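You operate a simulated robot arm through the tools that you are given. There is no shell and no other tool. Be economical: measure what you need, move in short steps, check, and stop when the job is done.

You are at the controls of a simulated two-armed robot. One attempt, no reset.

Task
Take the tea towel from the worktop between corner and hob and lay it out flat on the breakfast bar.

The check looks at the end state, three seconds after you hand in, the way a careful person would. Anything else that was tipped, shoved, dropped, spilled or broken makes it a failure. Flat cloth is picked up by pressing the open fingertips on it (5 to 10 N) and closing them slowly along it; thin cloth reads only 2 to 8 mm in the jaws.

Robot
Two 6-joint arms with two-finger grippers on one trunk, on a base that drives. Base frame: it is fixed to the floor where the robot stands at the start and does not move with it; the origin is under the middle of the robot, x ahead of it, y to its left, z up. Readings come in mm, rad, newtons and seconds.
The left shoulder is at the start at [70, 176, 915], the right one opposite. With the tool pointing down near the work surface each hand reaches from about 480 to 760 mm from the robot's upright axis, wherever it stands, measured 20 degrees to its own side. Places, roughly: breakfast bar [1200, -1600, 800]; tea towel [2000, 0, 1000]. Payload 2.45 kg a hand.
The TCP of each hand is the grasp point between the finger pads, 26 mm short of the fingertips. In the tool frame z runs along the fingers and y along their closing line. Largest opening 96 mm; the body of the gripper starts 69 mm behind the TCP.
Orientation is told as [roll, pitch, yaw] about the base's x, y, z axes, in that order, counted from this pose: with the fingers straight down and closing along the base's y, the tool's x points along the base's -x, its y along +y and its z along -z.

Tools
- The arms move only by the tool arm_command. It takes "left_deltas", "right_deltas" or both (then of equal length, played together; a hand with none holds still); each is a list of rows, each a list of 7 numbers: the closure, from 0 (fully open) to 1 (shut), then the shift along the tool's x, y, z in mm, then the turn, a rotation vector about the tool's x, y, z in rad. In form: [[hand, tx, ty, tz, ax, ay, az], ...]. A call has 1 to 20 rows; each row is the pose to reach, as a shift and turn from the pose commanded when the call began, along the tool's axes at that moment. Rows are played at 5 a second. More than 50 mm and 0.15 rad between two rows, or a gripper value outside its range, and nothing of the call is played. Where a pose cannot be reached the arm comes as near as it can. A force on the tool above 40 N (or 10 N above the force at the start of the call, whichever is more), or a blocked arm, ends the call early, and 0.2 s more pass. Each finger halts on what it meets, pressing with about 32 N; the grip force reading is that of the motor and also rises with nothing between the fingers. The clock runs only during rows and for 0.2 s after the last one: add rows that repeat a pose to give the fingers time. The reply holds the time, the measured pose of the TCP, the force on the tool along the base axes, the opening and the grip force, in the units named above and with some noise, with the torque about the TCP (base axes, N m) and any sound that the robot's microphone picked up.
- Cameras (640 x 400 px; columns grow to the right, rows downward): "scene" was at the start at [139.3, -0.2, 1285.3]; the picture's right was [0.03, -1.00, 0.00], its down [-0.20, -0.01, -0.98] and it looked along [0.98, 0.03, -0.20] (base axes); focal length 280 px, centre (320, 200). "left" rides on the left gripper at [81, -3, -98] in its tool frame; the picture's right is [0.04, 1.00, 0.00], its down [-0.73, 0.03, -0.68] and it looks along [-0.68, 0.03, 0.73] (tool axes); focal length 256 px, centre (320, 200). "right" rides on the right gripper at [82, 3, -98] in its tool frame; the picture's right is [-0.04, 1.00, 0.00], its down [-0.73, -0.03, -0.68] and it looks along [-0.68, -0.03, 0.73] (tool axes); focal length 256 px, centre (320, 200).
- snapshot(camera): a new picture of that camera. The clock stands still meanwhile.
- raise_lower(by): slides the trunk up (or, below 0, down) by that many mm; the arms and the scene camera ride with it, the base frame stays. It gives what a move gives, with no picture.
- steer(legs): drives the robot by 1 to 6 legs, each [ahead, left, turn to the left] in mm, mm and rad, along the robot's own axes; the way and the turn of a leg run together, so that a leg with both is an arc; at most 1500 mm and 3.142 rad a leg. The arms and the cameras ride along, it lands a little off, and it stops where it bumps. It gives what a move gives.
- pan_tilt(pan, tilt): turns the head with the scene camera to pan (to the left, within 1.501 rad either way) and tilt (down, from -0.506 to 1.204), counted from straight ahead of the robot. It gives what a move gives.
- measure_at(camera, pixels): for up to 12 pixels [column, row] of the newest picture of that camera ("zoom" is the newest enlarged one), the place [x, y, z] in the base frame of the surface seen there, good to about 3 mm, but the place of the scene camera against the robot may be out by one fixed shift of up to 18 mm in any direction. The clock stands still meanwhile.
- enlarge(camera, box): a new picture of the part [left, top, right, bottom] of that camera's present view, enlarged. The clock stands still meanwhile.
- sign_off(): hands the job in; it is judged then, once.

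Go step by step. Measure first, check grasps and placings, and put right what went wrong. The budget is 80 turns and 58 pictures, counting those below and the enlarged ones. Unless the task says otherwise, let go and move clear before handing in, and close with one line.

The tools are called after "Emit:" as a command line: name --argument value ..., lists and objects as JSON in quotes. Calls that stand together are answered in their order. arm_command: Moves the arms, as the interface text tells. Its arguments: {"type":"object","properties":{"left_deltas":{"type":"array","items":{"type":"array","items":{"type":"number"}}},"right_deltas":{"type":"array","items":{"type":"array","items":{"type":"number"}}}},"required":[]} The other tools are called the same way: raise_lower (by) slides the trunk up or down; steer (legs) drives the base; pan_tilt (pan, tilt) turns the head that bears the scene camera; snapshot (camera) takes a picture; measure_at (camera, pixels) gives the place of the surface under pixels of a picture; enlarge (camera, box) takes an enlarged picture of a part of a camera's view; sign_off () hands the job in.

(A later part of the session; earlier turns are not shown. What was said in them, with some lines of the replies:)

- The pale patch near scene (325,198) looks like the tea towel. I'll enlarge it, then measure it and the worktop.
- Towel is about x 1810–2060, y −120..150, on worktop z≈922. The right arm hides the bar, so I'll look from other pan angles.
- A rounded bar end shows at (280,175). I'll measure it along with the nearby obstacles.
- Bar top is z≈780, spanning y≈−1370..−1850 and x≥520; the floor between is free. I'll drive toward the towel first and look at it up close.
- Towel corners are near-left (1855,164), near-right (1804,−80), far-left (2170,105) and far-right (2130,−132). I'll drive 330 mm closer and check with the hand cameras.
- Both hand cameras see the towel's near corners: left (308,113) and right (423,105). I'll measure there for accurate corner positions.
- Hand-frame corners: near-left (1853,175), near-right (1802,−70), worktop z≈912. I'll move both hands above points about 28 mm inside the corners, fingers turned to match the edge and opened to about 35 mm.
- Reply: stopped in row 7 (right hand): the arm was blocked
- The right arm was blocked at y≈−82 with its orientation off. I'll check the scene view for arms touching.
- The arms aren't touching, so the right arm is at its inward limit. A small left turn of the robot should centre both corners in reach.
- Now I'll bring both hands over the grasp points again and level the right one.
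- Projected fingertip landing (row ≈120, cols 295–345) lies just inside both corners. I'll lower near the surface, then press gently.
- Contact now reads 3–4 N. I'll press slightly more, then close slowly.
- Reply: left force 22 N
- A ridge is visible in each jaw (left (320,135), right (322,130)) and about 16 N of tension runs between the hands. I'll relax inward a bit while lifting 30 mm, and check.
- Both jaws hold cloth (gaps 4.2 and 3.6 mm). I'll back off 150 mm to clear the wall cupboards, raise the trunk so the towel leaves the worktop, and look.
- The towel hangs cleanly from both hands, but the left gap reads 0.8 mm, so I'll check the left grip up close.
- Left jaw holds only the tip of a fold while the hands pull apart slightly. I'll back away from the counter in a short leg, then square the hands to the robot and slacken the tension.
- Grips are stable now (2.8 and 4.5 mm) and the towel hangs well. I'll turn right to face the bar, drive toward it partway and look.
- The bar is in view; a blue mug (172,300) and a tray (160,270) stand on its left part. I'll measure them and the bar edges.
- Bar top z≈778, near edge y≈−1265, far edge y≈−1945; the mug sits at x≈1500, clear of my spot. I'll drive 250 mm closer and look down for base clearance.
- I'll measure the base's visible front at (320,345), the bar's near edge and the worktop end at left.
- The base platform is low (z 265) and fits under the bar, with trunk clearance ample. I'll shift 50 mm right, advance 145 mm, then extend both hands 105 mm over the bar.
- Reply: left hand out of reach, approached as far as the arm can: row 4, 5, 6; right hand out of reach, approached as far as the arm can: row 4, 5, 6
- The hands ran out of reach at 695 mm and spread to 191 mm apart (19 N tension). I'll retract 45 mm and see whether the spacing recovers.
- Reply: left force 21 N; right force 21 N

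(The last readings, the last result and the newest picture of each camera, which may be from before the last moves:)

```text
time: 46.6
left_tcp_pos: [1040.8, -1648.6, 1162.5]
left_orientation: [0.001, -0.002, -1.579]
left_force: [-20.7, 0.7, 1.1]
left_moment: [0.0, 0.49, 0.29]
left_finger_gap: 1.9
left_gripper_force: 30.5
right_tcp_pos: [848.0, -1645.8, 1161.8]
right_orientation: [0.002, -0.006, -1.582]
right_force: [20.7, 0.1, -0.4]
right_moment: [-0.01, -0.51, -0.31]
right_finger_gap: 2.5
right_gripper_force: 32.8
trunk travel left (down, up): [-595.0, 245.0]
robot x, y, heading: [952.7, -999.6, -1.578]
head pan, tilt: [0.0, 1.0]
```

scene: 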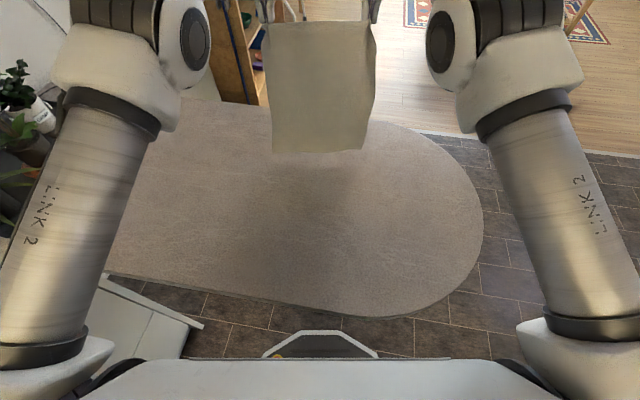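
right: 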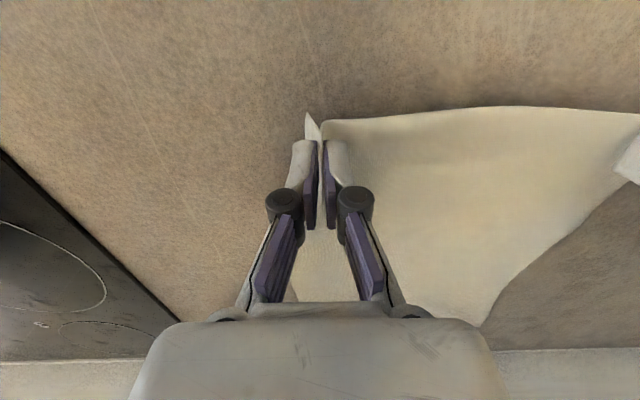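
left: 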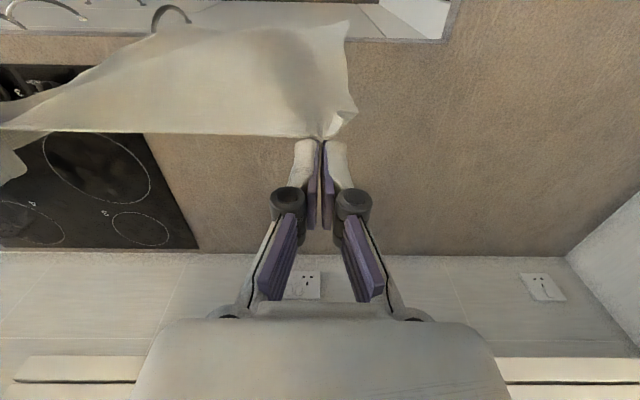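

Spacing needs correcting: each hand goes 9 mm inward. Then I'll drive 60 mm forward for margin at the near edge.

Emit:
arm_command --left_deltas '[[1, 0, -4, 0, 0, 0, 0], [1, 0, -9, 0, 0, 0, 0], [1, 0, -9, 0, 0, 0, 0]]' --right_deltas '[[1, 0, 4, 0, 0, 0, 0], [1, 0, 9, 0, 0, 0, 0], [1, 0, 9, 0, 0, 0, 0]]'

Emit:
steer --legs '[[60, 0, 0]]'

Emit:
snapshot --camera "scene"

Emit:
measure_at --camera "scene" --pixels '[[275, 130], [275, 145], [275, 155], [320, 150], [355, 145], [320, 140], [320, 80]]'

```text
time: 47.4
left_tcp_pos: [1032.1, -1650.4, 1161.0]
left_orientation: [0.002, -0.001, -1.578]
left_force: [0.7, 0.3, 0.7]
left_moment: [0.01, 0.01, -0.02]
left_finger_gap: 1.7
left_gripper_force: 32.6
right_tcp_pos: [857.4, -1646.3, 1160.1]
right_orientation: [0.004, -0.003, -1.585]
right_force: [-0.2, 0.4, -0.4]
right_moment: [0.02, 0.03, 0.03]
right_finger_gap: 4.4
right_gripper_force: 31.2
trunk travel left (down, up): [-595.0, 245.0]
robot x, y, heading: [946.2, -1001.8, -1.579]
head pan, tilt: [0.0, 1.0]
```

```text
time: 48.4
left_tcp_pos: [1031.5, -1707.7, 1160.9]
left_orientation: [0.002, -0.002, -1.58]
left_force: [0.4, 0.1, 0.6]
left_moment: [0.05, 0.01, -0.02]
left_finger_gap: 1.2
left_gripper_force: 31.2
right_tcp_pos: [856.7, -1704.3, 1161.2]
right_orientation: [0.004, -0.006, -1.581]
right_force: [0.8, -0.2, -2.9]
right_moment: [-0.01, 0.04, -0.01]
right_finger_gap: 3.9
right_gripper_force: 28.4
trunk travel left (down, up): [-595.0, 245.0]
robot x, y, heading: [948.9, -1059.4, -1.579]
head pan, tilt: [0.0, 1.0]
```

```text
30 pictures are left
```

scene: 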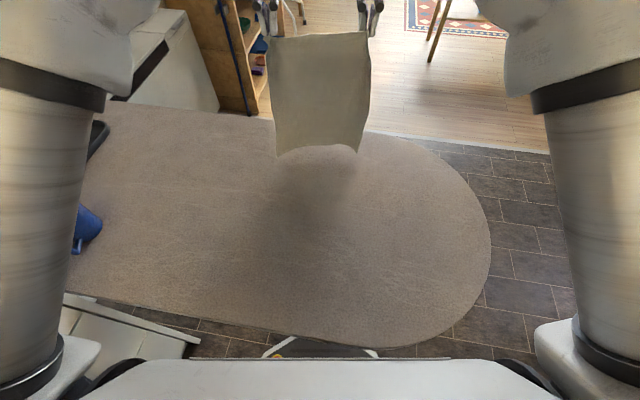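

```text
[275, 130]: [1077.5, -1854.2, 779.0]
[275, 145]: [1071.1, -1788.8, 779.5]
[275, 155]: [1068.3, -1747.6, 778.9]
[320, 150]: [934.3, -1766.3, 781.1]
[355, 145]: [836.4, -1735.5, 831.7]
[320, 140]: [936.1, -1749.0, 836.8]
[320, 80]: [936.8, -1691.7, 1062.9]
```

The towel's bottom is about to touch the bar near y≈−1750. I'll lower to touch, then alternate backing off and lowering.

Emit:
raise_lower --by -40

Emit:
steer --legs '[[-40, 0, 0]]'

Emit:
raise_lower --by -40

Emit:
steer --legs '[[-40, 0, 0]]'

Emit:
snapshot --camera "scene"

```text
time: 49.2
left_tcp_pos: [1030.9, -1709.3, 1120.8]
left_orientation: [0.002, -0.003, -1.58]
left_force: [-1.0, 0.4, 0.6]
left_moment: [-0.03, 0.03, -0.02]
left_finger_gap: 2.0
left_gripper_force: 32.6
right_tcp_pos: [857.0, -1705.1, 1119.7]
right_orientation: [0.001, -0.008, -1.583]
right_force: [-0.3, 0.6, -0.6]
right_moment: [-0.01, 0.0, -0.01]
right_finger_gap: 4.4
right_gripper_force: 31.2
trunk travel left (down, up): [-555.0, 285.0]
robot x, y, heading: [948.6, -1058.4, -1.586]
head pan, tilt: [0.0, 1.0]
```

```text
time: 50.1
left_tcp_pos: [1031.1, -1672.7, 1120.2]
left_orientation: [0.003, 0.0, -1.579]
left_force: [1.5, -0.1, 0.4]
left_moment: [0.0, 0.04, 0.01]
left_finger_gap: 2.0
left_gripper_force: 32.6
right_tcp_pos: [857.2, -1669.1, 1119.4]
right_orientation: [0.003, 0.0, -1.584]
right_force: [-0.8, -0.4, 0.6]
right_moment: [0.01, 0.0, -0.02]
right_finger_gap: 4.3
right_gripper_force: 30.8
trunk travel left (down, up): [-555.0, 285.0]
robot x, y, heading: [947.8, -1017.9, -1.583]
head pan, tilt: [0.0, 1.0]
```

```text
time: 50.9
left_tcp_pos: [1031.9, -1670.0, 1079.9]
left_orientation: [0.002, -0.003, -1.58]
left_force: [0.3, 0.1, 0.8]
left_moment: [-0.01, 0.03, 0.01]
left_finger_gap: 1.3
left_gripper_force: 30.2
right_tcp_pos: [857.4, -1665.7, 1080.5]
right_orientation: [0.004, -0.004, -1.583]
right_force: [1.0, 0.5, 0.3]
right_moment: [-0.04, 0.04, -0.03]
right_finger_gap: 3.4
right_gripper_force: 37.1
trunk travel left (down, up): [-515.0, 325.0]
robot x, y, heading: [948.1, -1019.3, -1.58]
head pan, tilt: [0.0, 1.0]
```

```text
time: 51.8
left_tcp_pos: [1031.8, -1631.2, 1080.7]
left_orientation: [0.001, -0.002, -1.579]
left_force: [1.2, 0.3, -0.4]
left_moment: [0.02, 0.0, 0.04]
left_finger_gap: 1.3
left_gripper_force: 29.7
right_tcp_pos: [856.8, -1626.9, 1078.8]
right_orientation: [0.002, -0.003, -1.583]
right_force: [1.3, -1.5, 0.2]
right_moment: [-0.09, -0.03, -0.01]
right_finger_gap: 3.8
right_gripper_force: 36.6
trunk travel left (down, up): [-515.0, 325.0]
robot x, y, heading: [950.2, -981.1, -1.58]
head pan, tilt: [0.0, 1.0]
```

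```text
29 pictures are left
```

scene: 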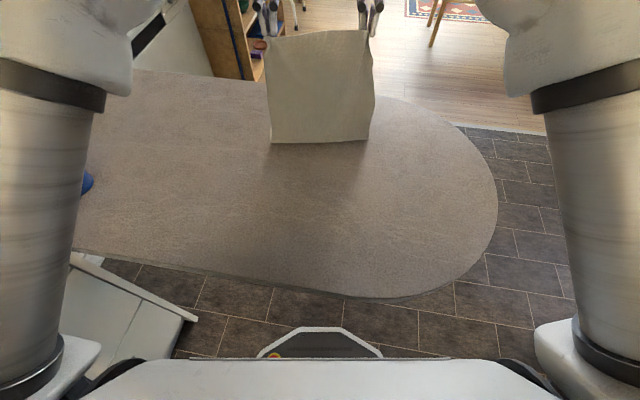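

I'll check whether the towel's lower part lies away from the robot as wanted, using the hand camera.

Emit:
measure_at --camera "scene" --pixels '[[320, 60], [320, 90], [320, 110], [320, 125], [320, 135], [320, 140], [320, 148], [275, 138], [365, 135]]'

Emit:
snapshot --camera "left"

```text
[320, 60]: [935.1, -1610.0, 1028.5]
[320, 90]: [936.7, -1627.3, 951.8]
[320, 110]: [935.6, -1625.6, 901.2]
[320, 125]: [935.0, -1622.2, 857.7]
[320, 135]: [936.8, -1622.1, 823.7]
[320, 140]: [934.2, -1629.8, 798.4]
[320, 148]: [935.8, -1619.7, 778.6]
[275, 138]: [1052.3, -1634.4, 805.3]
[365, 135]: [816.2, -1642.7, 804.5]
```

```text
28 pictures are left
```

left: 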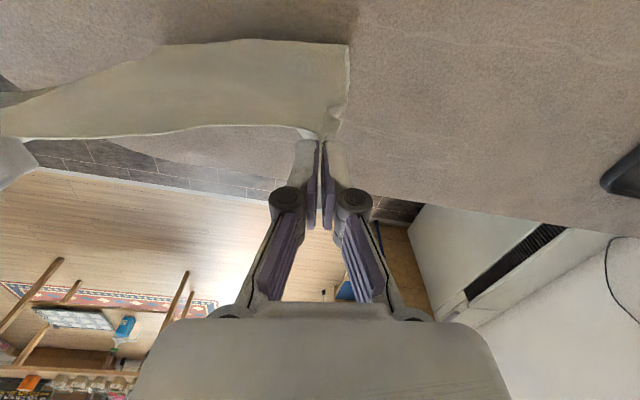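

Emit:
measure_at --camera "left" --pixels '[[300, 120], [300, 90], [300, 60], [300, 48], [300, 35], [200, 60], [200, 135], [200, 150], [343, 70]]'

```text
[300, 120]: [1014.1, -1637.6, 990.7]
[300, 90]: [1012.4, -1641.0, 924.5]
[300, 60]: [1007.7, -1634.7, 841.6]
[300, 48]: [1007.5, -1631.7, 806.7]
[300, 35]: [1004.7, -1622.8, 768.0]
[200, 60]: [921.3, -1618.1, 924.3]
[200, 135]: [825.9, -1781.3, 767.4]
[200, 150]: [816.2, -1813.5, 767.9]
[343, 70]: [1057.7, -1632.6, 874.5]
```

The cloth hangs vertically with its lowest part lying just behind. I'll continue three more lower-and-back steps, then check from the hand camera.

Emit:
raise_lower --by -40

Emit:
steer --legs '[[-45, 0, 0]]'

Emit:
raise_lower --by -40

Emit:
steer --legs '[[-45, 0, 0]]'

Emit:
snapshot --camera "scene"

Emit:
snapshot --camera "right"

```text
time: 52.6
left_tcp_pos: [1030.9, -1631.6, 1041.6]
left_orientation: [0.001, -0.003, -1.579]
left_force: [0.3, 0.4, -0.2]
left_moment: [0.02, 0.02, 0.01]
left_finger_gap: 2.2
left_gripper_force: 33.0
right_tcp_pos: [856.0, -1626.9, 1039.4]
right_orientation: [0.003, -0.003, -1.583]
right_force: [-0.4, 0.4, 0.3]
right_moment: [-0.02, 0.01, -0.01]
right_finger_gap: 0.8
right_gripper_force: 28.0
trunk travel left (down, up): [-475.0, 365.0]
robot x, y, heading: [948.5, -977.5, -1.581]
head pan, tilt: [0.0, 1.0]
```

```text
time: 53.6
left_tcp_pos: [1031.9, -1584.0, 1041.1]
left_orientation: [0.002, -0.003, -1.581]
left_force: [0.1, 1.3, 0.8]
left_moment: [-0.02, 0.04, 0.0]
left_finger_gap: 2.0
left_gripper_force: 31.4
right_tcp_pos: [857.1, -1579.6, 1041.0]
right_orientation: [0.003, -0.006, -1.584]
right_force: [0.3, 0.8, -3.4]
right_moment: [0.0, -0.05, 0.03]
right_finger_gap: 3.4
right_gripper_force: 27.1
trunk travel left (down, up): [-475.0, 365.0]
robot x, y, heading: [945.9, -935.2, -1.578]
head pan, tilt: [0.0, 1.0]
```

```text
time: 54.4
left_tcp_pos: [1031.8, -1585.2, 1001.5]
left_orientation: [0.002, -0.002, -1.579]
left_force: [-0.7, 0.7, 0.4]
left_moment: [0.02, 0.01, -0.03]
left_finger_gap: 1.1
left_gripper_force: 30.1
right_tcp_pos: [856.7, -1581.3, 999.7]
right_orientation: [0.003, -0.004, -1.583]
right_force: [-0.2, -0.5, -0.5]
right_moment: [0.0, 0.01, 0.0]
right_finger_gap: 4.3
right_gripper_force: 30.9
trunk travel left (down, up): [-435.0, 405.0]
robot x, y, heading: [952.6, -937.0, -1.577]
head pan, tilt: [0.0, 1.0]
```

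```text
time: 55.3
left_tcp_pos: [1032.5, -1538.3, 1000.9]
left_orientation: [0.001, -0.002, -1.58]
left_force: [0.4, 1.1, 0.8]
left_moment: [-0.03, 0.01, 0.02]
left_finger_gap: 2.0
left_gripper_force: 30.1
right_tcp_pos: [858.2, -1534.7, 1001.8]
right_orientation: [0.004, -0.005, -1.584]
right_force: [-0.2, 0.4, 0.1]
right_moment: [0.0, -0.02, 0.0]
right_finger_gap: 1.3
right_gripper_force: 28.0
trunk travel left (down, up): [-435.0, 405.0]
robot x, y, heading: [947.5, -887.5, -1.579]
head pan, tilt: [0.0, 1.0]
```

```text
27 pictures are left
```

scene: 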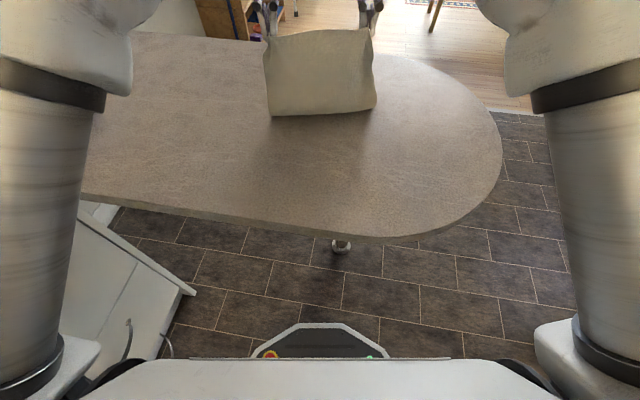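

```text
26 pictures are left
```

right: 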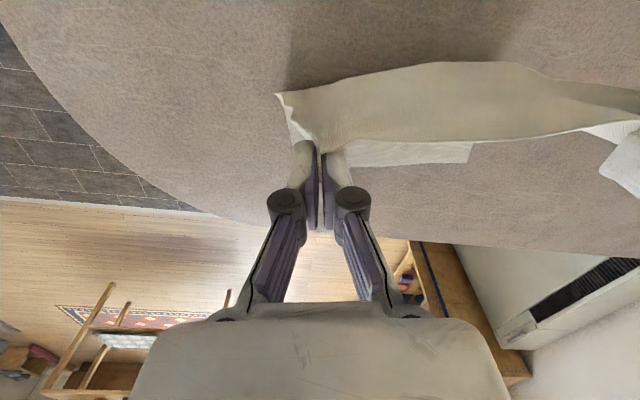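

The laid part shows behind the hands at (400,155), far edge away from the robot — just as wanted. I'll continue.

Emit:
raise_lower --by -40

Emit:
steer --legs '[[-42, 0, 0]]'

Emit:
raise_lower --by -40

Emit:
steer --legs '[[-42, 0, 0]]'

Emit:
raise_lower --by -40

Emit:
steer --legs '[[-42, 0, 0]]'

Emit:
snapshot --camera "scene"

Emit:
snapshot --camera "right"

```text
time: 56.1
left_tcp_pos: [1033.3, -1539.6, 961.0]
left_orientation: [0.001, -0.002, -1.581]
left_force: [1.0, -1.0, 0.0]
left_moment: [0.01, -0.01, 0.03]
left_finger_gap: 1.6
left_gripper_force: 31.3
right_tcp_pos: [858.0, -1535.4, 960.8]
right_orientation: [0.003, -0.004, -1.584]
right_force: [1.3, 0.3, -0.1]
right_moment: [-0.02, 0.04, -0.01]
right_finger_gap: 3.2
right_gripper_force: 36.7
trunk travel left (down, up): [-395.0, 445.0]
robot x, y, heading: [948.9, -894.2, -1.581]
head pan, tilt: [0.0, 1.0]
```

```text
time: 57.0
left_tcp_pos: [1033.2, -1495.8, 962.2]
left_orientation: [0.001, -0.003, -1.581]
left_force: [0.5, 0.1, -0.1]
left_moment: [-0.03, 0.02, 0.0]
left_finger_gap: 2.0
left_gripper_force: 31.4
right_tcp_pos: [857.9, -1492.6, 961.4]
right_orientation: [0.004, -0.007, -1.584]
right_force: [0.0, -0.3, -0.5]
right_moment: [-0.06, -0.02, 0.0]
right_finger_gap: 4.2
right_gripper_force: 38.1
trunk travel left (down, up): [-395.0, 445.0]
robot x, y, heading: [948.4, -848.3, -1.58]
head pan, tilt: [0.0, 1.0]
```

```text
time: 57.8
left_tcp_pos: [1032.8, -1497.9, 921.5]
left_orientation: [0.002, -0.004, -1.58]
left_force: [0.8, 0.7, 0.6]
left_moment: [-0.02, 0.03, -0.03]
left_finger_gap: 1.1
left_gripper_force: 29.7
right_tcp_pos: [858.2, -1493.6, 921.7]
right_orientation: [0.003, -0.005, -1.582]
right_force: [-0.3, 0.3, -0.1]
right_moment: [-0.01, 0.01, -0.01]
right_finger_gap: 2.0
right_gripper_force: 28.7
trunk travel left (down, up): [-355.0, 485.0]
robot x, y, heading: [952.5, -850.0, -1.583]
head pan, tilt: [0.0, 1.0]
```

```text
time: 58.7
left_tcp_pos: [1033.6, -1453.2, 922.2]
left_orientation: [0.0, -0.005, -1.58]
left_force: [-0.9, -0.1, 0.4]
left_moment: [-0.08, 0.06, 0.02]
left_finger_gap: 2.1
left_gripper_force: 32.7
right_tcp_pos: [858.7, -1449.9, 921.6]
right_orientation: [0.003, -0.005, -1.583]
right_force: [0.2, -0.3, -1.0]
right_moment: [-0.09, 0.12, -0.02]
right_finger_gap: 1.2
right_gripper_force: 27.2
trunk travel left (down, up): [-355.0, 485.0]
robot x, y, heading: [951.4, -801.8, -1.58]
head pan, tilt: [0.0, 1.0]
```

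```text
time: 59.6
left_tcp_pos: [1033.5, -1453.8, 882.0]
left_orientation: [0.002, -0.005, -1.579]
left_force: [-0.5, 0.1, -0.2]
left_moment: [-0.03, 0.03, 0.0]
left_finger_gap: 1.6
left_gripper_force: 29.6
right_tcp_pos: [858.2, -1451.0, 881.1]
right_orientation: [0.004, -0.006, -1.581]
right_force: [0.7, 0.5, 1.1]
right_moment: [0.01, 0.01, 0.02]
right_finger_gap: 3.2
right_gripper_force: 29.1
trunk travel left (down, up): [-315.0, 525.0]
robot x, y, heading: [952.0, -805.5, -1.585]
head pan, tilt: [0.0, 1.0]
```

```text
time: 60.4
left_tcp_pos: [1034.2, -1412.3, 882.2]
left_orientation: [0.002, -0.004, -1.579]
left_force: [-0.5, 1.7, 0.8]
left_moment: [-0.04, -0.01, 0.02]
left_finger_gap: 1.3
left_gripper_force: 30.6
right_tcp_pos: [859.1, -1407.6, 883.3]
right_orientation: [0.004, -0.005, -1.583]
right_force: [0.3, 0.2, -3.7]
right_moment: [-0.02, -0.04, 0.04]
right_finger_gap: 4.3
right_gripper_force: 27.0
trunk travel left (down, up): [-315.0, 525.0]
robot x, y, heading: [949.7, -763.1, -1.582]
head pan, tilt: [0.0, 1.0]
```

```text
25 pictures are left
```

scene: 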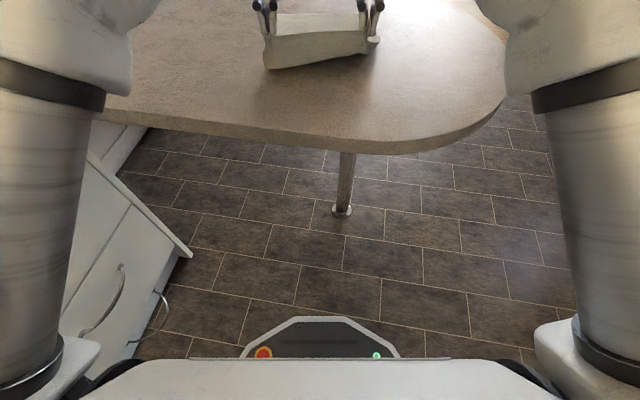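

```text
24 pictures are left
```

right: 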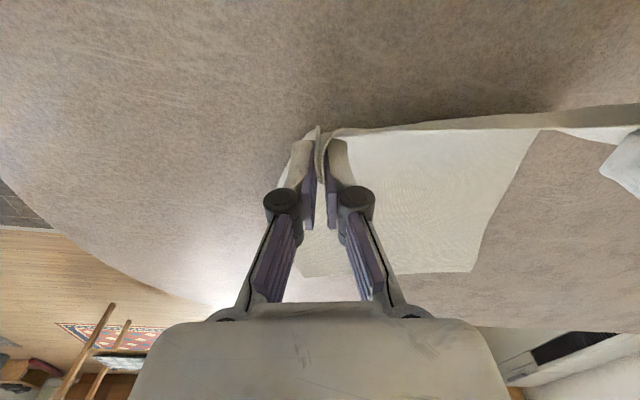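

Very good: the towel lies flat behind the hands and about 76 mm remains. I'll do the last lower-and-back steps to near the surface.

Emit:
measure_at --camera "right" --pixels '[[466, 270], [305, 274], [530, 140], [400, 200], [150, 60], [320, 40]]'

Emit:
raise_lower --by -35

Emit:
steer --legs '[[-38, 0, 0]]'

Emit:
raise_lower --by -28

Emit:
snapshot --camera "right"

```text
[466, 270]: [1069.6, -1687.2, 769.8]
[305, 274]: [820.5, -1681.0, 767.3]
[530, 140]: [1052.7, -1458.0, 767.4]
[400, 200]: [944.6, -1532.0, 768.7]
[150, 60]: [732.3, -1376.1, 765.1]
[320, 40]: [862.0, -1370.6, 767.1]
```

```text
time: 61.2
left_tcp_pos: [1033.8, -1413.0, 846.7]
left_orientation: [0.003, -0.002, -1.578]
left_force: [-0.3, 0.1, 0.4]
left_moment: [0.0, 0.01, 0.0]
left_finger_gap: 1.6
left_gripper_force: 31.7
right_tcp_pos: [859.4, -1409.8, 846.7]
right_orientation: [0.003, -0.005, -1.584]
right_force: [1.4, 1.2, -1.1]
right_moment: [-0.04, -0.03, -0.01]
right_finger_gap: 5.2
right_gripper_force: 30.1
trunk travel left (down, up): [-280.0, 560.0]
robot x, y, heading: [950.1, -762.8, -1.58]
head pan, tilt: [0.0, 1.0]
```

```text
time: 62.1
left_tcp_pos: [1034.1, -1373.7, 848.3]
left_orientation: [0.002, -0.006, -1.58]
left_force: [-1.2, -0.4, 1.1]
left_moment: [-0.08, 0.03, 0.0]
left_finger_gap: 1.1
left_gripper_force: 30.6
right_tcp_pos: [861.2, -1371.5, 846.9]
right_orientation: [0.004, -0.007, -1.584]
right_force: [1.1, 0.3, 1.7]
right_moment: [-0.05, 0.06, 0.01]
right_finger_gap: 4.0
right_gripper_force: 28.6
trunk travel left (down, up): [-280.0, 560.0]
robot x, y, heading: [950.0, -726.4, -1.582]
head pan, tilt: [0.0, 1.0]
```

```text
time: 62.8
left_tcp_pos: [1033.6, -1373.9, 818.4]
left_orientation: [0.003, -0.004, -1.581]
left_force: [-0.9, -0.4, -0.3]
left_moment: [0.0, 0.01, -0.01]
left_finger_gap: 1.7
left_gripper_force: 31.7
right_tcp_pos: [859.9, -1371.1, 817.8]
right_orientation: [0.003, -0.006, -1.581]
right_force: [2.2, 2.1, 0.8]
right_moment: [0.0, -0.09, -0.02]
right_finger_gap: 4.2
right_gripper_force: 27.6
trunk travel left (down, up): [-252.0, 588.0]
robot x, y, heading: [951.6, -724.7, -1.579]
head pan, tilt: [0.0, 1.0]
```

```text
23 pictures are left
```

right: 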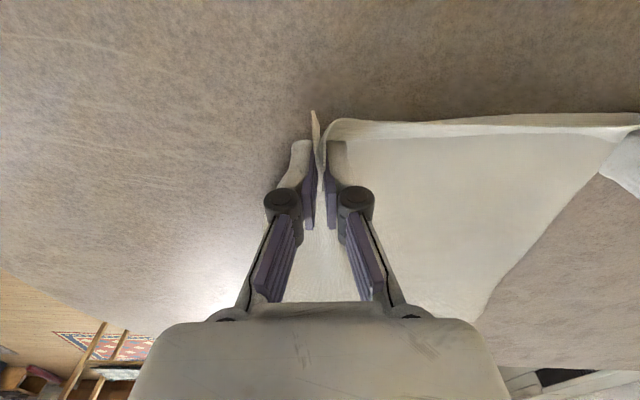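

Hand-frame bar top is 768 with far edge at y≈−1685, so the near edge should come to about −1340. I'll back 18 mm, lower to 3 mm above the bar, and open slowly.

Emit:
steer --legs '[[-20, 0, 0]]'

Emit:
raise_lower --by -21

Emit:
snapshot --camera "right"

Emit:
snapshot --camera "left"

```text
time: 63.6
left_tcp_pos: [1035.9, -1353.5, 819.0]
left_orientation: [0.002, -0.005, -1.579]
left_force: [-0.1, -0.1, 0.6]
left_moment: [-0.06, 0.04, 0.03]
left_finger_gap: 2.1
left_gripper_force: 32.1
right_tcp_pos: [860.9, -1350.4, 819.8]
right_orientation: [0.002, -0.007, -1.583]
right_force: [1.5, 0.2, 0.5]
right_moment: [-0.01, 0.0, -0.03]
right_finger_gap: 4.5
right_gripper_force: 28.5
trunk travel left (down, up): [-252.0, 588.0]
robot x, y, heading: [950.6, -708.1, -1.578]
head pan, tilt: [0.0, 1.0]
```

```text
time: 64.3
left_tcp_pos: [1034.9, -1354.3, 796.2]
left_orientation: [0.002, -0.006, -1.58]
left_force: [-0.2, 1.2, -0.2]
left_moment: [0.01, 0.0, 0.04]
left_finger_gap: 2.1
left_gripper_force: 32.0
right_tcp_pos: [859.5, -1350.8, 797.6]
right_orientation: [0.003, -0.007, -1.582]
right_force: [-3.8, 0.2, 0.5]
right_moment: [0.0, -0.04, -0.03]
right_finger_gap: 4.1
right_gripper_force: 29.1
trunk travel left (down, up): [-231.0, 609.0]
robot x, y, heading: [951.1, -704.0, -1.578]
head pan, tilt: [0.0, 1.0]
```

```text
22 pictures are left
```

right: 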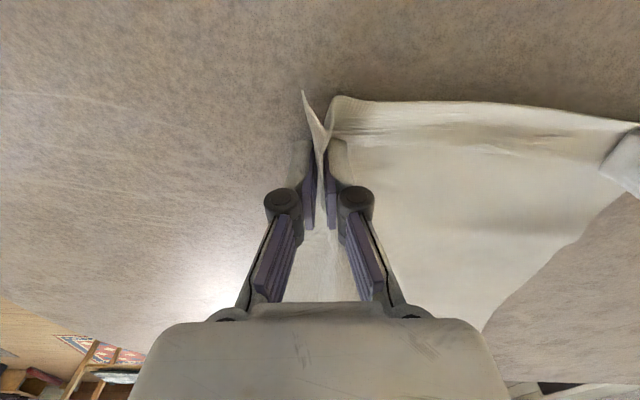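

```text
21 pictures are left
```

left: 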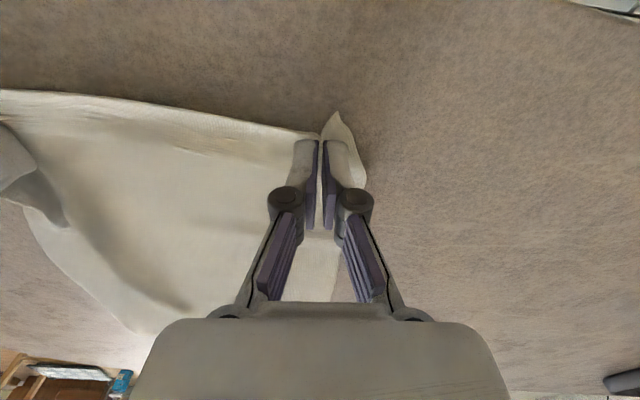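

I'll spread the hands about 6 mm each and pull back 4 mm to straighten the edge, open a little, then lift straight up.

Emit:
arm_command --left_deltas '[[1, 2, 3, 0, 0, 0, 0], [1, 4, 6, 0, 0, 0, 0], [1, 4, 6, 0, 0, 0, 0], [0.95, 4, 6, 0, 0, 0, 0], [0.9, 4, 6, 0, 0, 0, 0], [0.85, 4, 6, 0, 0, 0, 0], [0.8, 4, 6, 0, 0, 0, 0], [0.8, 4, 6, 0, 0, 0, 0], [0.8, 4, 6, -15, 0, 0, 0], [0.8, 4, 6, -35, 0, 0, 0], [0.8, 4, 6, -70, 0, 0, 0], [0.8, 4, 6, -110, 0, 0, 0], [0.8, 4, 6, -110, 0, 0, 0]]' --right_deltas '[[1, 2, -3, 0, 0, 0, 0], [1, 4, -6, 0, 0, 0, 0], [1, 4, -6, 0, 0, 0, 0], [0.95, 4, -6, 0, 0, 0, 0], [0.9, 4, -6, 0, 0, 0, 0], [0.85, 4, -6, 0, 0, 0, 0], [0.8, 4, -6, 0, 0, 0, 0], [0.8, 4, -6, 0, 0, 0, 0], [0.8, 4, -6, -15, 0, 0, 0], [0.8, 4, -6, -35, 0, 0, 0], [0.8, 4, -6, -70, 0, 0, 0], [0.8, 4, -6, -110, 0, 0, 0], [0.8, 4, -6, -110, 0, 0, 0]]'

Emit:
snapshot --camera "right"

Emit:
snapshot --camera "left"

```text
time: 67.1
left_tcp_pos: [1042.4, -1344.6, 902.5]
left_orientation: [0.0, -0.002, -1.578]
left_force: [-0.7, 0.1, -0.6]
left_moment: [0.06, 0.04, -0.02]
left_finger_gap: 19.1
left_gripper_force: 0.1
left hand out of reach, approached as far as the arm can: row 12, 13
right_tcp_pos: [851.9, -1338.3, 902.1]
right_orientation: [0.003, -0.004, -1.583]
right_force: [0.6, -0.6, -0.5]
right_moment: [0.0, 0.03, 0.0]
right_finger_gap: 19.4
right_gripper_force: 0.1
right hand out of reach, approached as far as the arm can: row 12, 13
trunk travel left (down, up): [-231.0, 609.0]
robot x, y, heading: [951.3, -703.0, -1.581]
head pan, tilt: [0.0, 1.0]
```

```text
20 pictures are left
```

right: 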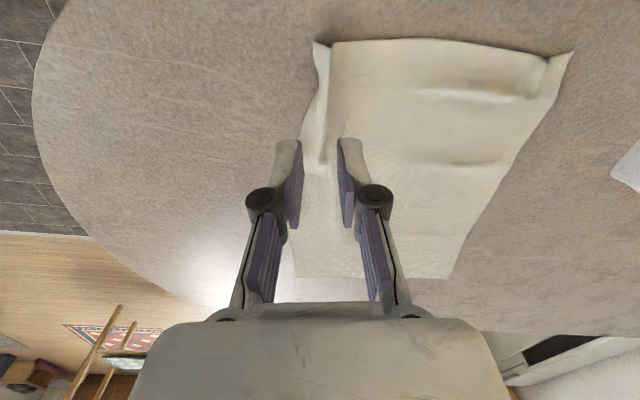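

```text
19 pictures are left
```

left: 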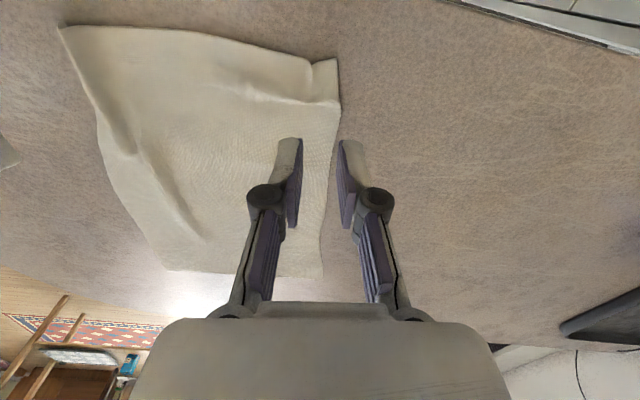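

Towel lies out, but a pleat remains along the right side (right image (320,100)) and a small one at the left corner (545,70). I'll raise up and view it from the head.

Emit:
raise_lower --by 150

Emit:
pan_tilt --pan 0.0 --tilt 0.75

Emit:
enlarge --camera "scene" --box '[210, 80, 430, 250]'

```text
time: 68.8
left_tcp_pos: [1042.4, -1344.8, 1053.0]
left_orientation: [0.002, -0.004, -1.582]
left_force: [-0.1, 0.0, -0.2]
left_moment: [0.01, -0.03, -0.01]
left_finger_gap: 19.3
left_gripper_force: 0.1
right_tcp_pos: [851.1, -1339.0, 1051.2]
right_orientation: [0.005, -0.005, -1.584]
right_force: [-0.8, 0.4, 0.8]
right_moment: [0.04, -0.02, 0.04]
right_finger_gap: 19.1
right_gripper_force: 0.1
trunk travel left (down, up): [-381.0, 459.0]
robot x, y, heading: [950.6, -705.1, -1.58]
head pan, tilt: [0.0, 1.0]
```

```text
time: 69.6
left_tcp_pos: [1042.7, -1345.0, 1051.7]
left_orientation: [0.001, -0.005, -1.58]
left_force: [0.3, -0.7, 0.5]
left_moment: [-0.01, -0.01, -0.01]
left_finger_gap: 18.8
left_gripper_force: 0.1
right_tcp_pos: [850.2, -1339.2, 1051.9]
right_orientation: [0.002, -0.005, -1.582]
right_force: [0.1, -0.7, -0.3]
right_moment: [0.0, -0.03, 0.01]
right_finger_gap: 19.5
right_gripper_force: 0.1
trunk travel left (down, up): [-381.0, 459.0]
robot x, y, heading: [950.8, -710.2, -1.584]
head pan, tilt: [0.0, 0.75]
```

```text
2.35 times, centred on (320, 165) of scene
```

zoom: 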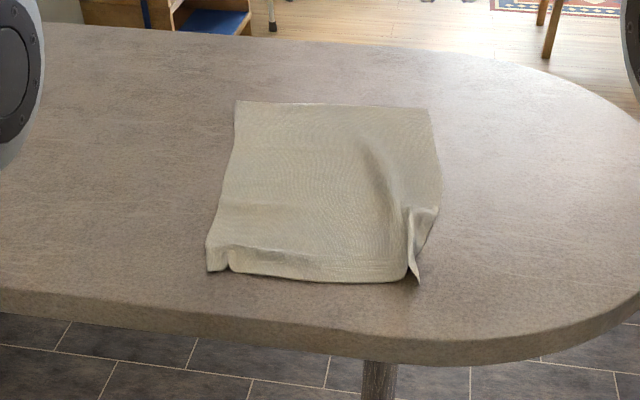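

The view shows an upright pleat at the right near corner (412,250) and a small one at the left near corner (228,260). I'll measure these.

Emit:
measure_at --camera "zoom" --pixels '[[418, 280], [408, 275], [412, 240], [428, 225], [438, 205], [425, 245], [380, 165], [228, 262], [208, 270], [214, 250], [320, 275], [432, 108]]'

Emit:
measure_at --camera "right" --pixels '[[316, 45], [328, 45], [322, 100], [324, 150], [305, 120], [310, 140], [545, 65], [572, 55], [560, 80], [440, 42], [300, 270], [450, 275]]'

```text
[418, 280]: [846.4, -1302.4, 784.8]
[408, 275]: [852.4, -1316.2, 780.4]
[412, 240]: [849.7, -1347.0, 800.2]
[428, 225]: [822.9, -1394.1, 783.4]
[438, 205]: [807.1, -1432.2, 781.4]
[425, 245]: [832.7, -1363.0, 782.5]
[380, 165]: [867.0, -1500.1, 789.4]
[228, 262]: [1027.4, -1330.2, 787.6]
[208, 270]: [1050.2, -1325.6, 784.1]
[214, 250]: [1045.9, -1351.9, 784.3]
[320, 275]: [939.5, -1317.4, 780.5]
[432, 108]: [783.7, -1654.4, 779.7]
```

```text
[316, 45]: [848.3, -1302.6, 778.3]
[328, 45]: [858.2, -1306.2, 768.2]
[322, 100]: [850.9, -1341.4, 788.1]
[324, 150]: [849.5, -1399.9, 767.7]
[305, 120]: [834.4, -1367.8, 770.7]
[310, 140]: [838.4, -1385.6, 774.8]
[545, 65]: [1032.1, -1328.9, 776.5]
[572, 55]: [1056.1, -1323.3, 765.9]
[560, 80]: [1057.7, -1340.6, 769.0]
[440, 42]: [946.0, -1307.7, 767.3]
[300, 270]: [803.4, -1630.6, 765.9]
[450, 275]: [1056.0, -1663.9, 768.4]
```

I'll flatten by reversing the pickup: straddle each ridge with nearly closed fingers, press, and open so the flap is pushed outward. First I'll lower both hands to just above the ridges.

Emit:
raise_lower --by -150

Emit:
arm_command --left_deltas '[[0.82, 5, -6, 20, 0, 0, 0], [0.85, 9, -12, 40, 0, 0, 0], [0.85, 9, -12, 65, 0, 0, 0], [0.85, 9, -12, 65, 0, 0, 0]]' --right_deltas '[[0.82, -12, -1, 20, 0, 0, 0], [0.85, -23, -2, 40, 0, 0, 0], [0.85, -23, -2, 65, 0, 0, 0], [0.85, -23, -2, 65, 0, 0, 0]]'

Emit:
snapshot --camera "right"

Emit:
snapshot --camera "left"

```text
time: 71.4
left_tcp_pos: [1041.7, -1344.5, 903.2]
left_orientation: [0.0, -0.007, -1.58]
left_force: [0.2, 0.1, 0.5]
left_moment: [-0.05, 0.0, -0.02]
left_finger_gap: 19.0
left_gripper_force: 0.0
right_tcp_pos: [851.1, -1338.1, 900.5]
right_orientation: [0.004, -0.006, -1.581]
right_force: [-0.5, 0.6, -0.7]
right_moment: [0.0, -0.01, 0.0]
right_finger_gap: 18.9
right_gripper_force: 0.1
trunk travel left (down, up): [-231.0, 609.0]
robot x, y, heading: [947.4, -702.4, -1.578]
head pan, tilt: [0.0, 0.75]
```

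```text
time: 72.4
left_tcp_pos: [1030.0, -1335.4, 837.9]
left_orientation: [0.0, -0.005, -1.58]
left_force: [-0.1, 0.3, -0.2]
left_moment: [-0.02, -0.03, 0.01]
left_finger_gap: 14.2
left_gripper_force: 0.1
right_tcp_pos: [849.9, -1362.6, 836.7]
right_orientation: [0.004, -0.004, -1.581]
right_force: [0.5, 0.7, -0.2]
right_moment: [-0.02, -0.02, 0.02]
right_finger_gap: 14.5
right_gripper_force: 0.1
trunk travel left (down, up): [-231.0, 609.0]
robot x, y, heading: [947.0, -706.5, -1.584]
head pan, tilt: [0.0, 0.75]
```

```text
17 pictures are left
```

right: 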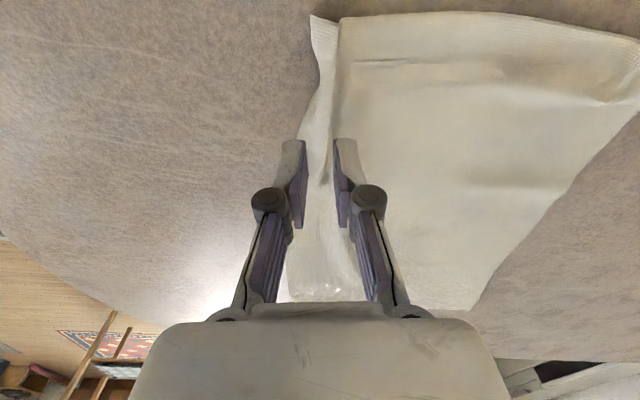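

```text
16 pictures are left
```

left: 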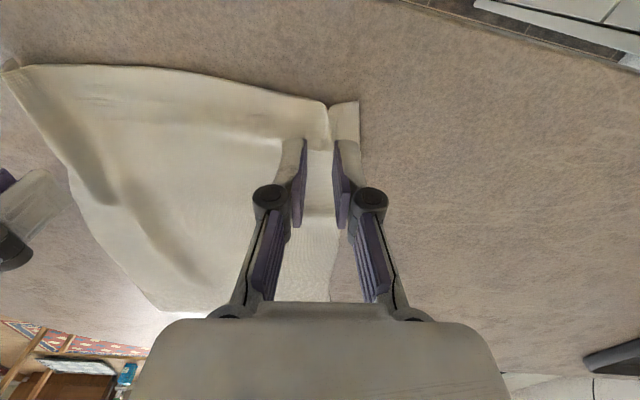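

I'll measure the ridge crests directly in these newer pictures for exact straddling.

Emit:
measure_at --camera "right" --pixels '[[312, 120], [320, 120], [326, 120], [332, 120], [338, 120], [345, 120], [308, 130], [316, 70], [326, 70], [336, 70], [342, 70], [324, 180]]'

Emit:
measure_at --camera "left" --pixels '[[310, 120], [318, 120], [324, 120], [330, 120], [336, 120], [345, 120], [357, 120], [318, 135], [326, 135], [332, 108]]'

```text
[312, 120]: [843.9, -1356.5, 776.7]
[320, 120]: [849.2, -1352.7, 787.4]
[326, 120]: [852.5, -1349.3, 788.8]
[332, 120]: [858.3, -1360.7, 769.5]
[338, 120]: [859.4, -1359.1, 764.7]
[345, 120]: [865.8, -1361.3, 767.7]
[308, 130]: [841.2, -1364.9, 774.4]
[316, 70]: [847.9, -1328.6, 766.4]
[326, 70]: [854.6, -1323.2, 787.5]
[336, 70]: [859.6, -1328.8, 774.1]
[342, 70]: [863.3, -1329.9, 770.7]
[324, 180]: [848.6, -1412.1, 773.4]
```

```text
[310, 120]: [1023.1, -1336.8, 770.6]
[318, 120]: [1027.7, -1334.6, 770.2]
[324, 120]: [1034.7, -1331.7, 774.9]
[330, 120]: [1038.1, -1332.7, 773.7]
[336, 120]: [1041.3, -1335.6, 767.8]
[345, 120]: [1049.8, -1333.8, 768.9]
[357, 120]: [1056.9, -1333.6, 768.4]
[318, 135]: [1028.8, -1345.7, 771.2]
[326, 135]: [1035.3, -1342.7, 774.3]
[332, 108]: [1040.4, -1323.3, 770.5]
```

Right crest is x≈851 (z 788), left crest x≈1036 (z 775). I'll centre on them with 8 mm gaps and descend to near contact.

Emit:
arm_command --left_deltas '[[0.9, 0, 5, 10, 0, 0, 0], [0.917, 0, 5, 25, 0, 0, 0], [0.917, 0, 5, 36, 0, 0, 0], [0.917, 0, 5, 41, 0, 0, 0], [0.917, 0, 5, 41, 0, 0, 0]]' --right_deltas '[[0.9, 0, 1.5, 10, 0, 0, 0], [0.917, 0, 1.5, 20, 0, 0, 0], [0.917, 0, 1.5, 32, 0, 0, 0], [0.917, 0, 1.5, 40, 0, 0, 0], [0.917, 0, 1.5, 40, 0, 0, 0]]'

Emit:
arm_command --left_deltas '[[0.917, 0, 0, 1.5, 0, 0, 0], [0.917, 0, 0, 3, 0, 0, 0], [0.917, 0, 0, 3, 0, 0, 0]]' --right_deltas '[[0.917, 0, 0, 1.5, 0, 0, 0], [0.917, 0, 0, 3, 0, 0, 0], [0.917, 0, 0, 3, 0, 0, 0]]'

```text
time: 73.6
left_tcp_pos: [1035.2, -1334.9, 797.7]
left_orientation: [-0.001, -0.006, -1.578]
left_force: [0.0, -0.5, 0.1]
left_moment: [0.0, 0.01, -0.01]
left_finger_gap: 8.0
left_gripper_force: 0.0
right_tcp_pos: [851.1, -1360.6, 797.6]
right_orientation: [0.004, -0.008, -1.581]
right_force: [0.7, 0.5, 0.1]
right_moment: [0.02, 0.01, 0.0]
right_finger_gap: 7.8
right_gripper_force: 0.1
trunk travel left (down, up): [-231.0, 609.0]
robot x, y, heading: [951.4, -706.9, -1.579]
head pan, tilt: [0.0, 0.75]
```

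```text
time: 74.4
left_tcp_pos: [1035.0, -1335.3, 794.3]
left_orientation: [0.0, -0.007, -1.582]
left_force: [0.3, -0.5, 1.4]
left_moment: [0.03, -0.02, 0.01]
left_finger_gap: 8.0
left_gripper_force: 0.1
right_tcp_pos: [851.6, -1362.7, 794.5]
right_orientation: [0.002, -0.006, -1.582]
right_force: [0.6, -0.4, 2.9]
right_moment: [-0.02, 0.0, 0.02]
right_finger_gap: 8.1
right_gripper_force: 0.1
trunk travel left (down, up): [-231.0, 609.0]
robot x, y, heading: [950.2, -706.0, -1.583]
head pan, tilt: [0.0, 0.75]
```

Contact starts (1–3 N). I'll press about 1.3 mm more, then open slowly while shifting outward so the inner fingers stay put.

Emit:
arm_command --left_deltas '[[0.917, 0, 0, 0.8, 0, 0, 0], [0.917, 0, 0, 1.5, 0, 0, 0], [0.9, 0, 0.8, 1.5, 0, 0, 0], [0.88, 0, 1.8, 1.5, 0, 0, 0], [0.86, 0, 2.7, 1.5, 0, 0, 0], [0.84, 0, 3.7, 1.5, 0, 0, 0], [0.82, 0, 4.7, 1.5, 0, 0, 0], [0.8, 0, 5.6, 1.5, 0, 0, 0], [0.78, 0, 6.6, 1.5, 0, 0, 0], [0.76, 0, 7.5, 1.5, 0, 0, 0], [0.75, 0, 8, 1.5, 0, 0, 0], [0.75, 0, 8, 1.5, 0, 0, 0], [0.75, 0, 8, -10, 0, 0, 0], [0.75, 0, 8, -40, 0, 0, 0], [0.75, 0, 8, -40, 0, 0, 0]]' --right_deltas '[[0.917, 0, 0, 0.6, 0, 0, 0], [0.917, 0, 0, 1.2, 0, 0, 0], [0.87, 0, -2.3, 1.2, 0, 0, 0], [0.82, 0, -4.7, 1.2, 0, 0, 0], [0.77, 0, -7, 1.2, 0, 0, 0], [0.72, 0, -9.5, 1.2, 0, 0, 0], [0.67, 0, -12, 1.2, 0, 0, 0], [0.62, 0, -14.3, 1.2, 0, 0, 0], [0.57, 0, -16.7, 1.2, 0, 0, 0], [0.52, 0, -19, 1.2, 0, 0, 0], [0.48, 0, -21, 1.2, 0, 0, 0], [0.48, 0, -21, 1.2, 0, 0, 0], [0.48, 0, -21, -10, 0, 0, 0], [0.48, 0, -21, -40, 0, 0, 0], [0.48, 0, -21, -40, 0, 0, 0]]'

Emit:
snapshot --camera "right"

Emit:
snapshot --camera "left"

```text
time: 77.6
left_tcp_pos: [1042.4, -1336.2, 834.1]
left_orientation: [0.001, -0.005, -1.578]
left_force: [0.3, 0.0, -0.3]
left_moment: [0.04, 0.0, -0.04]
left_finger_gap: 23.9
left_gripper_force: 0.0
right_tcp_pos: [827.5, -1362.8, 833.9]
right_orientation: [0.004, -0.005, -1.584]
right_force: [-0.3, -0.3, -0.3]
right_moment: [0.01, 0.02, 0.01]
right_finger_gap: 50.0
right_gripper_force: 0.0
trunk travel left (down, up): [-231.0, 609.0]
robot x, y, heading: [950.9, -707.7, -1.581]
head pan, tilt: [0.0, 0.75]
```

```text
15 pictures are left
```

right: 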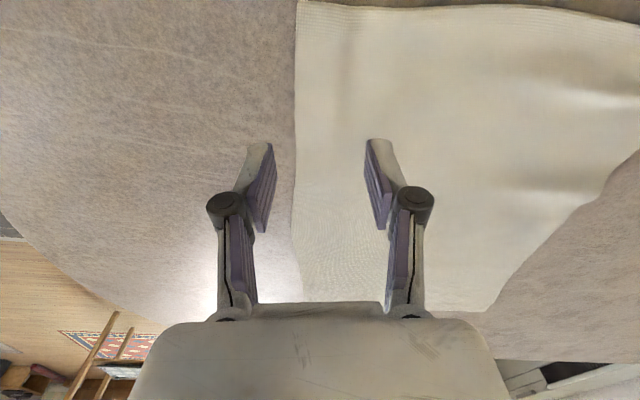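

```text
14 pictures are left
```

left: 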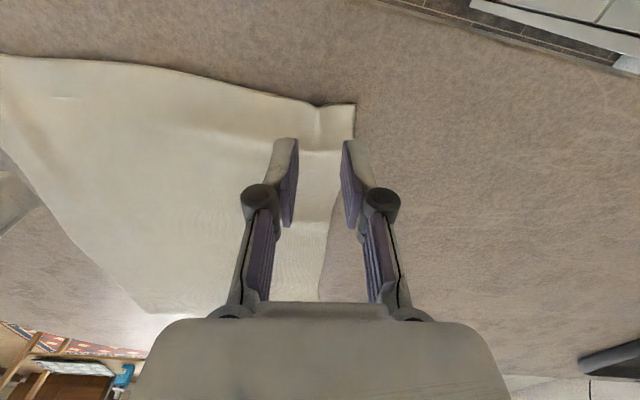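

Right pleat is gone; the left is nearly flat with a faint ripple. I'll raise and view the whole towel.

Emit:
raise_lower --by 200

Emit:
enlarge --camera "scene" --box '[230, 80, 410, 220]'

Emit:
measure_at --camera "zoom" --pixels '[[320, 200], [200, 280], [260, 280], [400, 280], [240, 250], [300, 250], [380, 250], [240, 300], [300, 300], [380, 300], [300, 180], [400, 180]]'

```text
time: 79.7
left_tcp_pos: [1042.8, -1336.8, 1034.5]
left_orientation: [-0.001, -0.005, -1.58]
left_force: [0.7, -1.0, 0.2]
left_moment: [-0.01, -0.03, -0.02]
left_finger_gap: 24.3
left_gripper_force: 0.1
right_tcp_pos: [828.4, -1362.1, 1033.8]
right_orientation: [0.002, -0.006, -1.584]
right_force: [-0.3, 0.0, -0.9]
right_moment: [0.0, 0.02, 0.01]
right_finger_gap: 50.1
right_gripper_force: 0.0
trunk travel left (down, up): [-431.0, 409.0]
robot x, y, heading: [945.6, -704.0, -1.585]
head pan, tilt: [0.0, 0.75]
```

```text
2.86 times, centred on (320, 150) of scene
```

zoom: 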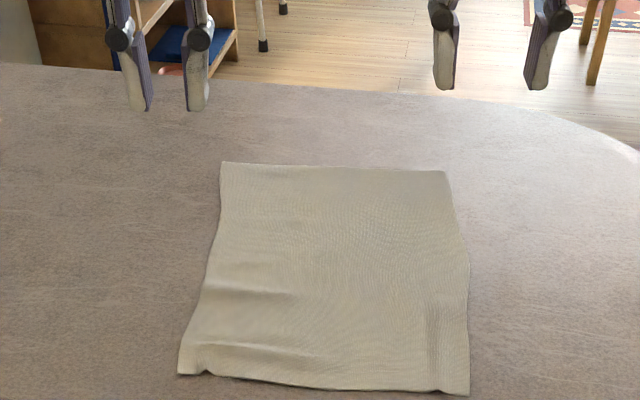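

```text
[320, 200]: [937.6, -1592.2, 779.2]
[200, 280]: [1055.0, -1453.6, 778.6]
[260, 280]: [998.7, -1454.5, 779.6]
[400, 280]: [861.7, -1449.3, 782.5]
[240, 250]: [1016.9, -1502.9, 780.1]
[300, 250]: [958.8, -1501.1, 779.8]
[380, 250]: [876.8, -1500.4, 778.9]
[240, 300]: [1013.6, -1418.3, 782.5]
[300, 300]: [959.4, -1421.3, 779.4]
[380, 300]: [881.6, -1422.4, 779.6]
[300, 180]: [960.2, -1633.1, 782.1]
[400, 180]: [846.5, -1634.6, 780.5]
```

Towel lies flat except faint ripples on its left near side (zoom (250,295), (205,370)). One gentle press-and-drag of the left near corner toward the robot should take them out.

Emit:
raise_lower --by -200

Emit:
arm_command --left_deltas '[[0.75, -8, -8, 10, 0, 0, 0], [0.75, -8, -8, 30, 0, 0, 0], [0.75, -8, -8, 39, 0, 0, 0], [0.75, -8, -8, 41, 0, 0, 0], [0.75, -8, -8, 41.8, 0, 0, 0], [0.75, -8, -8, 41.8, 0, 0, 0], [0.72, -6, -7, 41.8, 0, 0, 0], [0.69, -4, -6, 41.8, 0, 0, 0], [0.66, -2, -5, 41.8, 0, 0, 0], [0.63, 0, -4, 41.8, 0, 0, 0], [0.63, 2, -4, 41.8, 0, 0, 0], [0.63, 4, -4, 41.8, 0, 0, 0], [0.63, 4, -4, 41.8, 0, 0, 0], [0.63, 4, -4, 30, 0, 0, 0], [0.63, 4, -4, 0, 0, 0, 0], [0.63, 4, -4, 0, 0, 0, 0]]'

Emit:
raise_lower --by 200

Emit:
enlarge --camera "scene" --box '[230, 80, 410, 220]'

```text
time: 81.9
left_tcp_pos: [1043.1, -1335.6, 835.1]
left_orientation: [-0.001, -0.007, -1.578]
left_force: [-0.8, -0.5, -0.3]
left_moment: [0.01, 0.01, 0.02]
left_finger_gap: 24.0
left_gripper_force: 0.1
right_tcp_pos: [827.4, -1362.3, 834.4]
right_orientation: [0.003, -0.006, -1.584]
right_force: [0.2, 0.6, -1.0]
right_moment: [-0.02, -0.02, 0.0]
right_finger_gap: 49.8
right_gripper_force: 0.0
trunk travel left (down, up): [-231.0, 609.0]
robot x, y, heading: [951.2, -706.3, -1.58]
head pan, tilt: [0.0, 0.75]
```

```text
time: 85.3
left_tcp_pos: [1039.1, -1330.0, 834.4]
left_orientation: [-0.001, -0.005, -1.578]
left_force: [0.8, 0.0, 0.7]
left_moment: [0.02, 0.03, 0.02]
left_finger_gap: 35.5
left_gripper_force: 0.1
right_tcp_pos: [829.0, -1361.8, 832.5]
right_orientation: [0.004, -0.006, -1.583]
right_force: [-0.1, 0.1, 0.6]
right_moment: [-0.02, -0.02, -0.01]
right_finger_gap: 50.0
right_gripper_force: 0.1
trunk travel left (down, up): [-231.0, 609.0]
robot x, y, heading: [952.4, -711.3, -1.584]
head pan, tilt: [0.0, 0.75]
```

```text
time: 87.5
left_tcp_pos: [1039.0, -1332.0, 1034.2]
left_orientation: [0.0, -0.006, -1.579]
left_force: [0.2, -0.4, -0.3]
left_moment: [-0.01, -0.03, -0.05]
left_finger_gap: 35.8
left_gripper_force: 0.1
right_tcp_pos: [827.8, -1361.7, 1032.6]
right_orientation: [0.004, -0.005, -1.582]
right_force: [-1.0, 0.1, -0.2]
right_moment: [0.02, 0.01, -0.01]
right_finger_gap: 49.7
right_gripper_force: 0.0
trunk travel left (down, up): [-431.0, 409.0]
robot x, y, heading: [953.2, -706.7, -1.573]
head pan, tilt: [0.0, 0.75]
```

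```text
2.86 times, centred on (320, 150) of scene
```

zoom: 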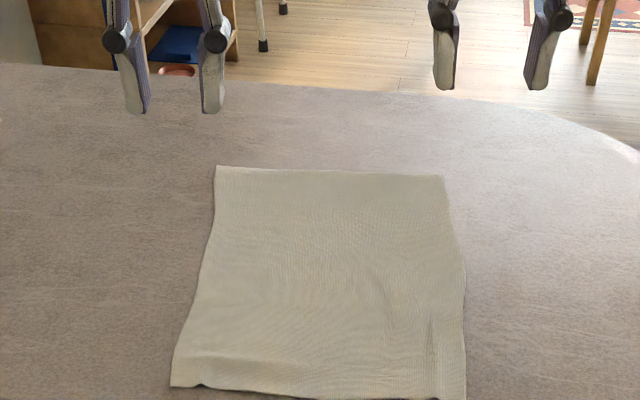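

The towel is now flat, with all corners out. I'll back the robot away and take one last wide look.

Emit:
steer --legs '[[-300, 0, 0]]'

Emit:
snapshot --camera "scene"

```text
time: 89.5
left_tcp_pos: [1041.8, -1031.7, 1035.0]
left_orientation: [0.0, -0.005, -1.579]
left_force: [-0.1, 0.1, 0.3]
left_moment: [0.03, 0.0, 0.02]
left_finger_gap: 35.5
left_gripper_force: 0.1
right_tcp_pos: [830.5, -1061.6, 1033.7]
right_orientation: [0.004, -0.008, -1.583]
right_force: [-0.3, -1.0, -0.3]
right_moment: [0.02, 0.0, 0.03]
right_finger_gap: 50.0
right_gripper_force: 0.0
trunk travel left (down, up): [-431.0, 409.0]
robot x, y, heading: [954.4, -402.7, -1.58]
head pan, tilt: [0.0, 0.75]
```

```text
11 pictures are left
```

scene: 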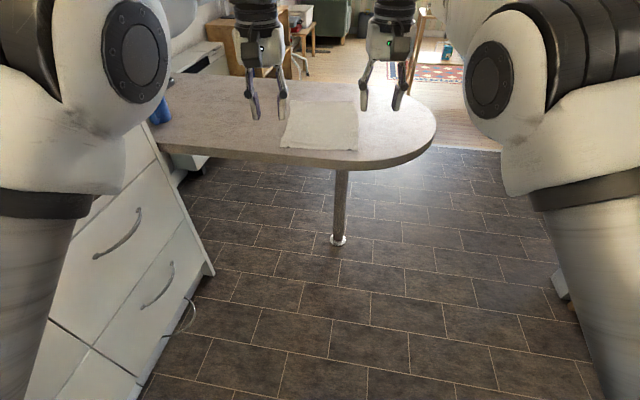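

The towel lies flat on the bar at (320,125), the mug still stands at (160,110), and both hands are clear, so I'm handing in.

Emit:
sign_off

```text
The job is handed in.
```

The tea towel is laid out flat on the breakfast bar, with both hands clear and nothing else seen disturbed.
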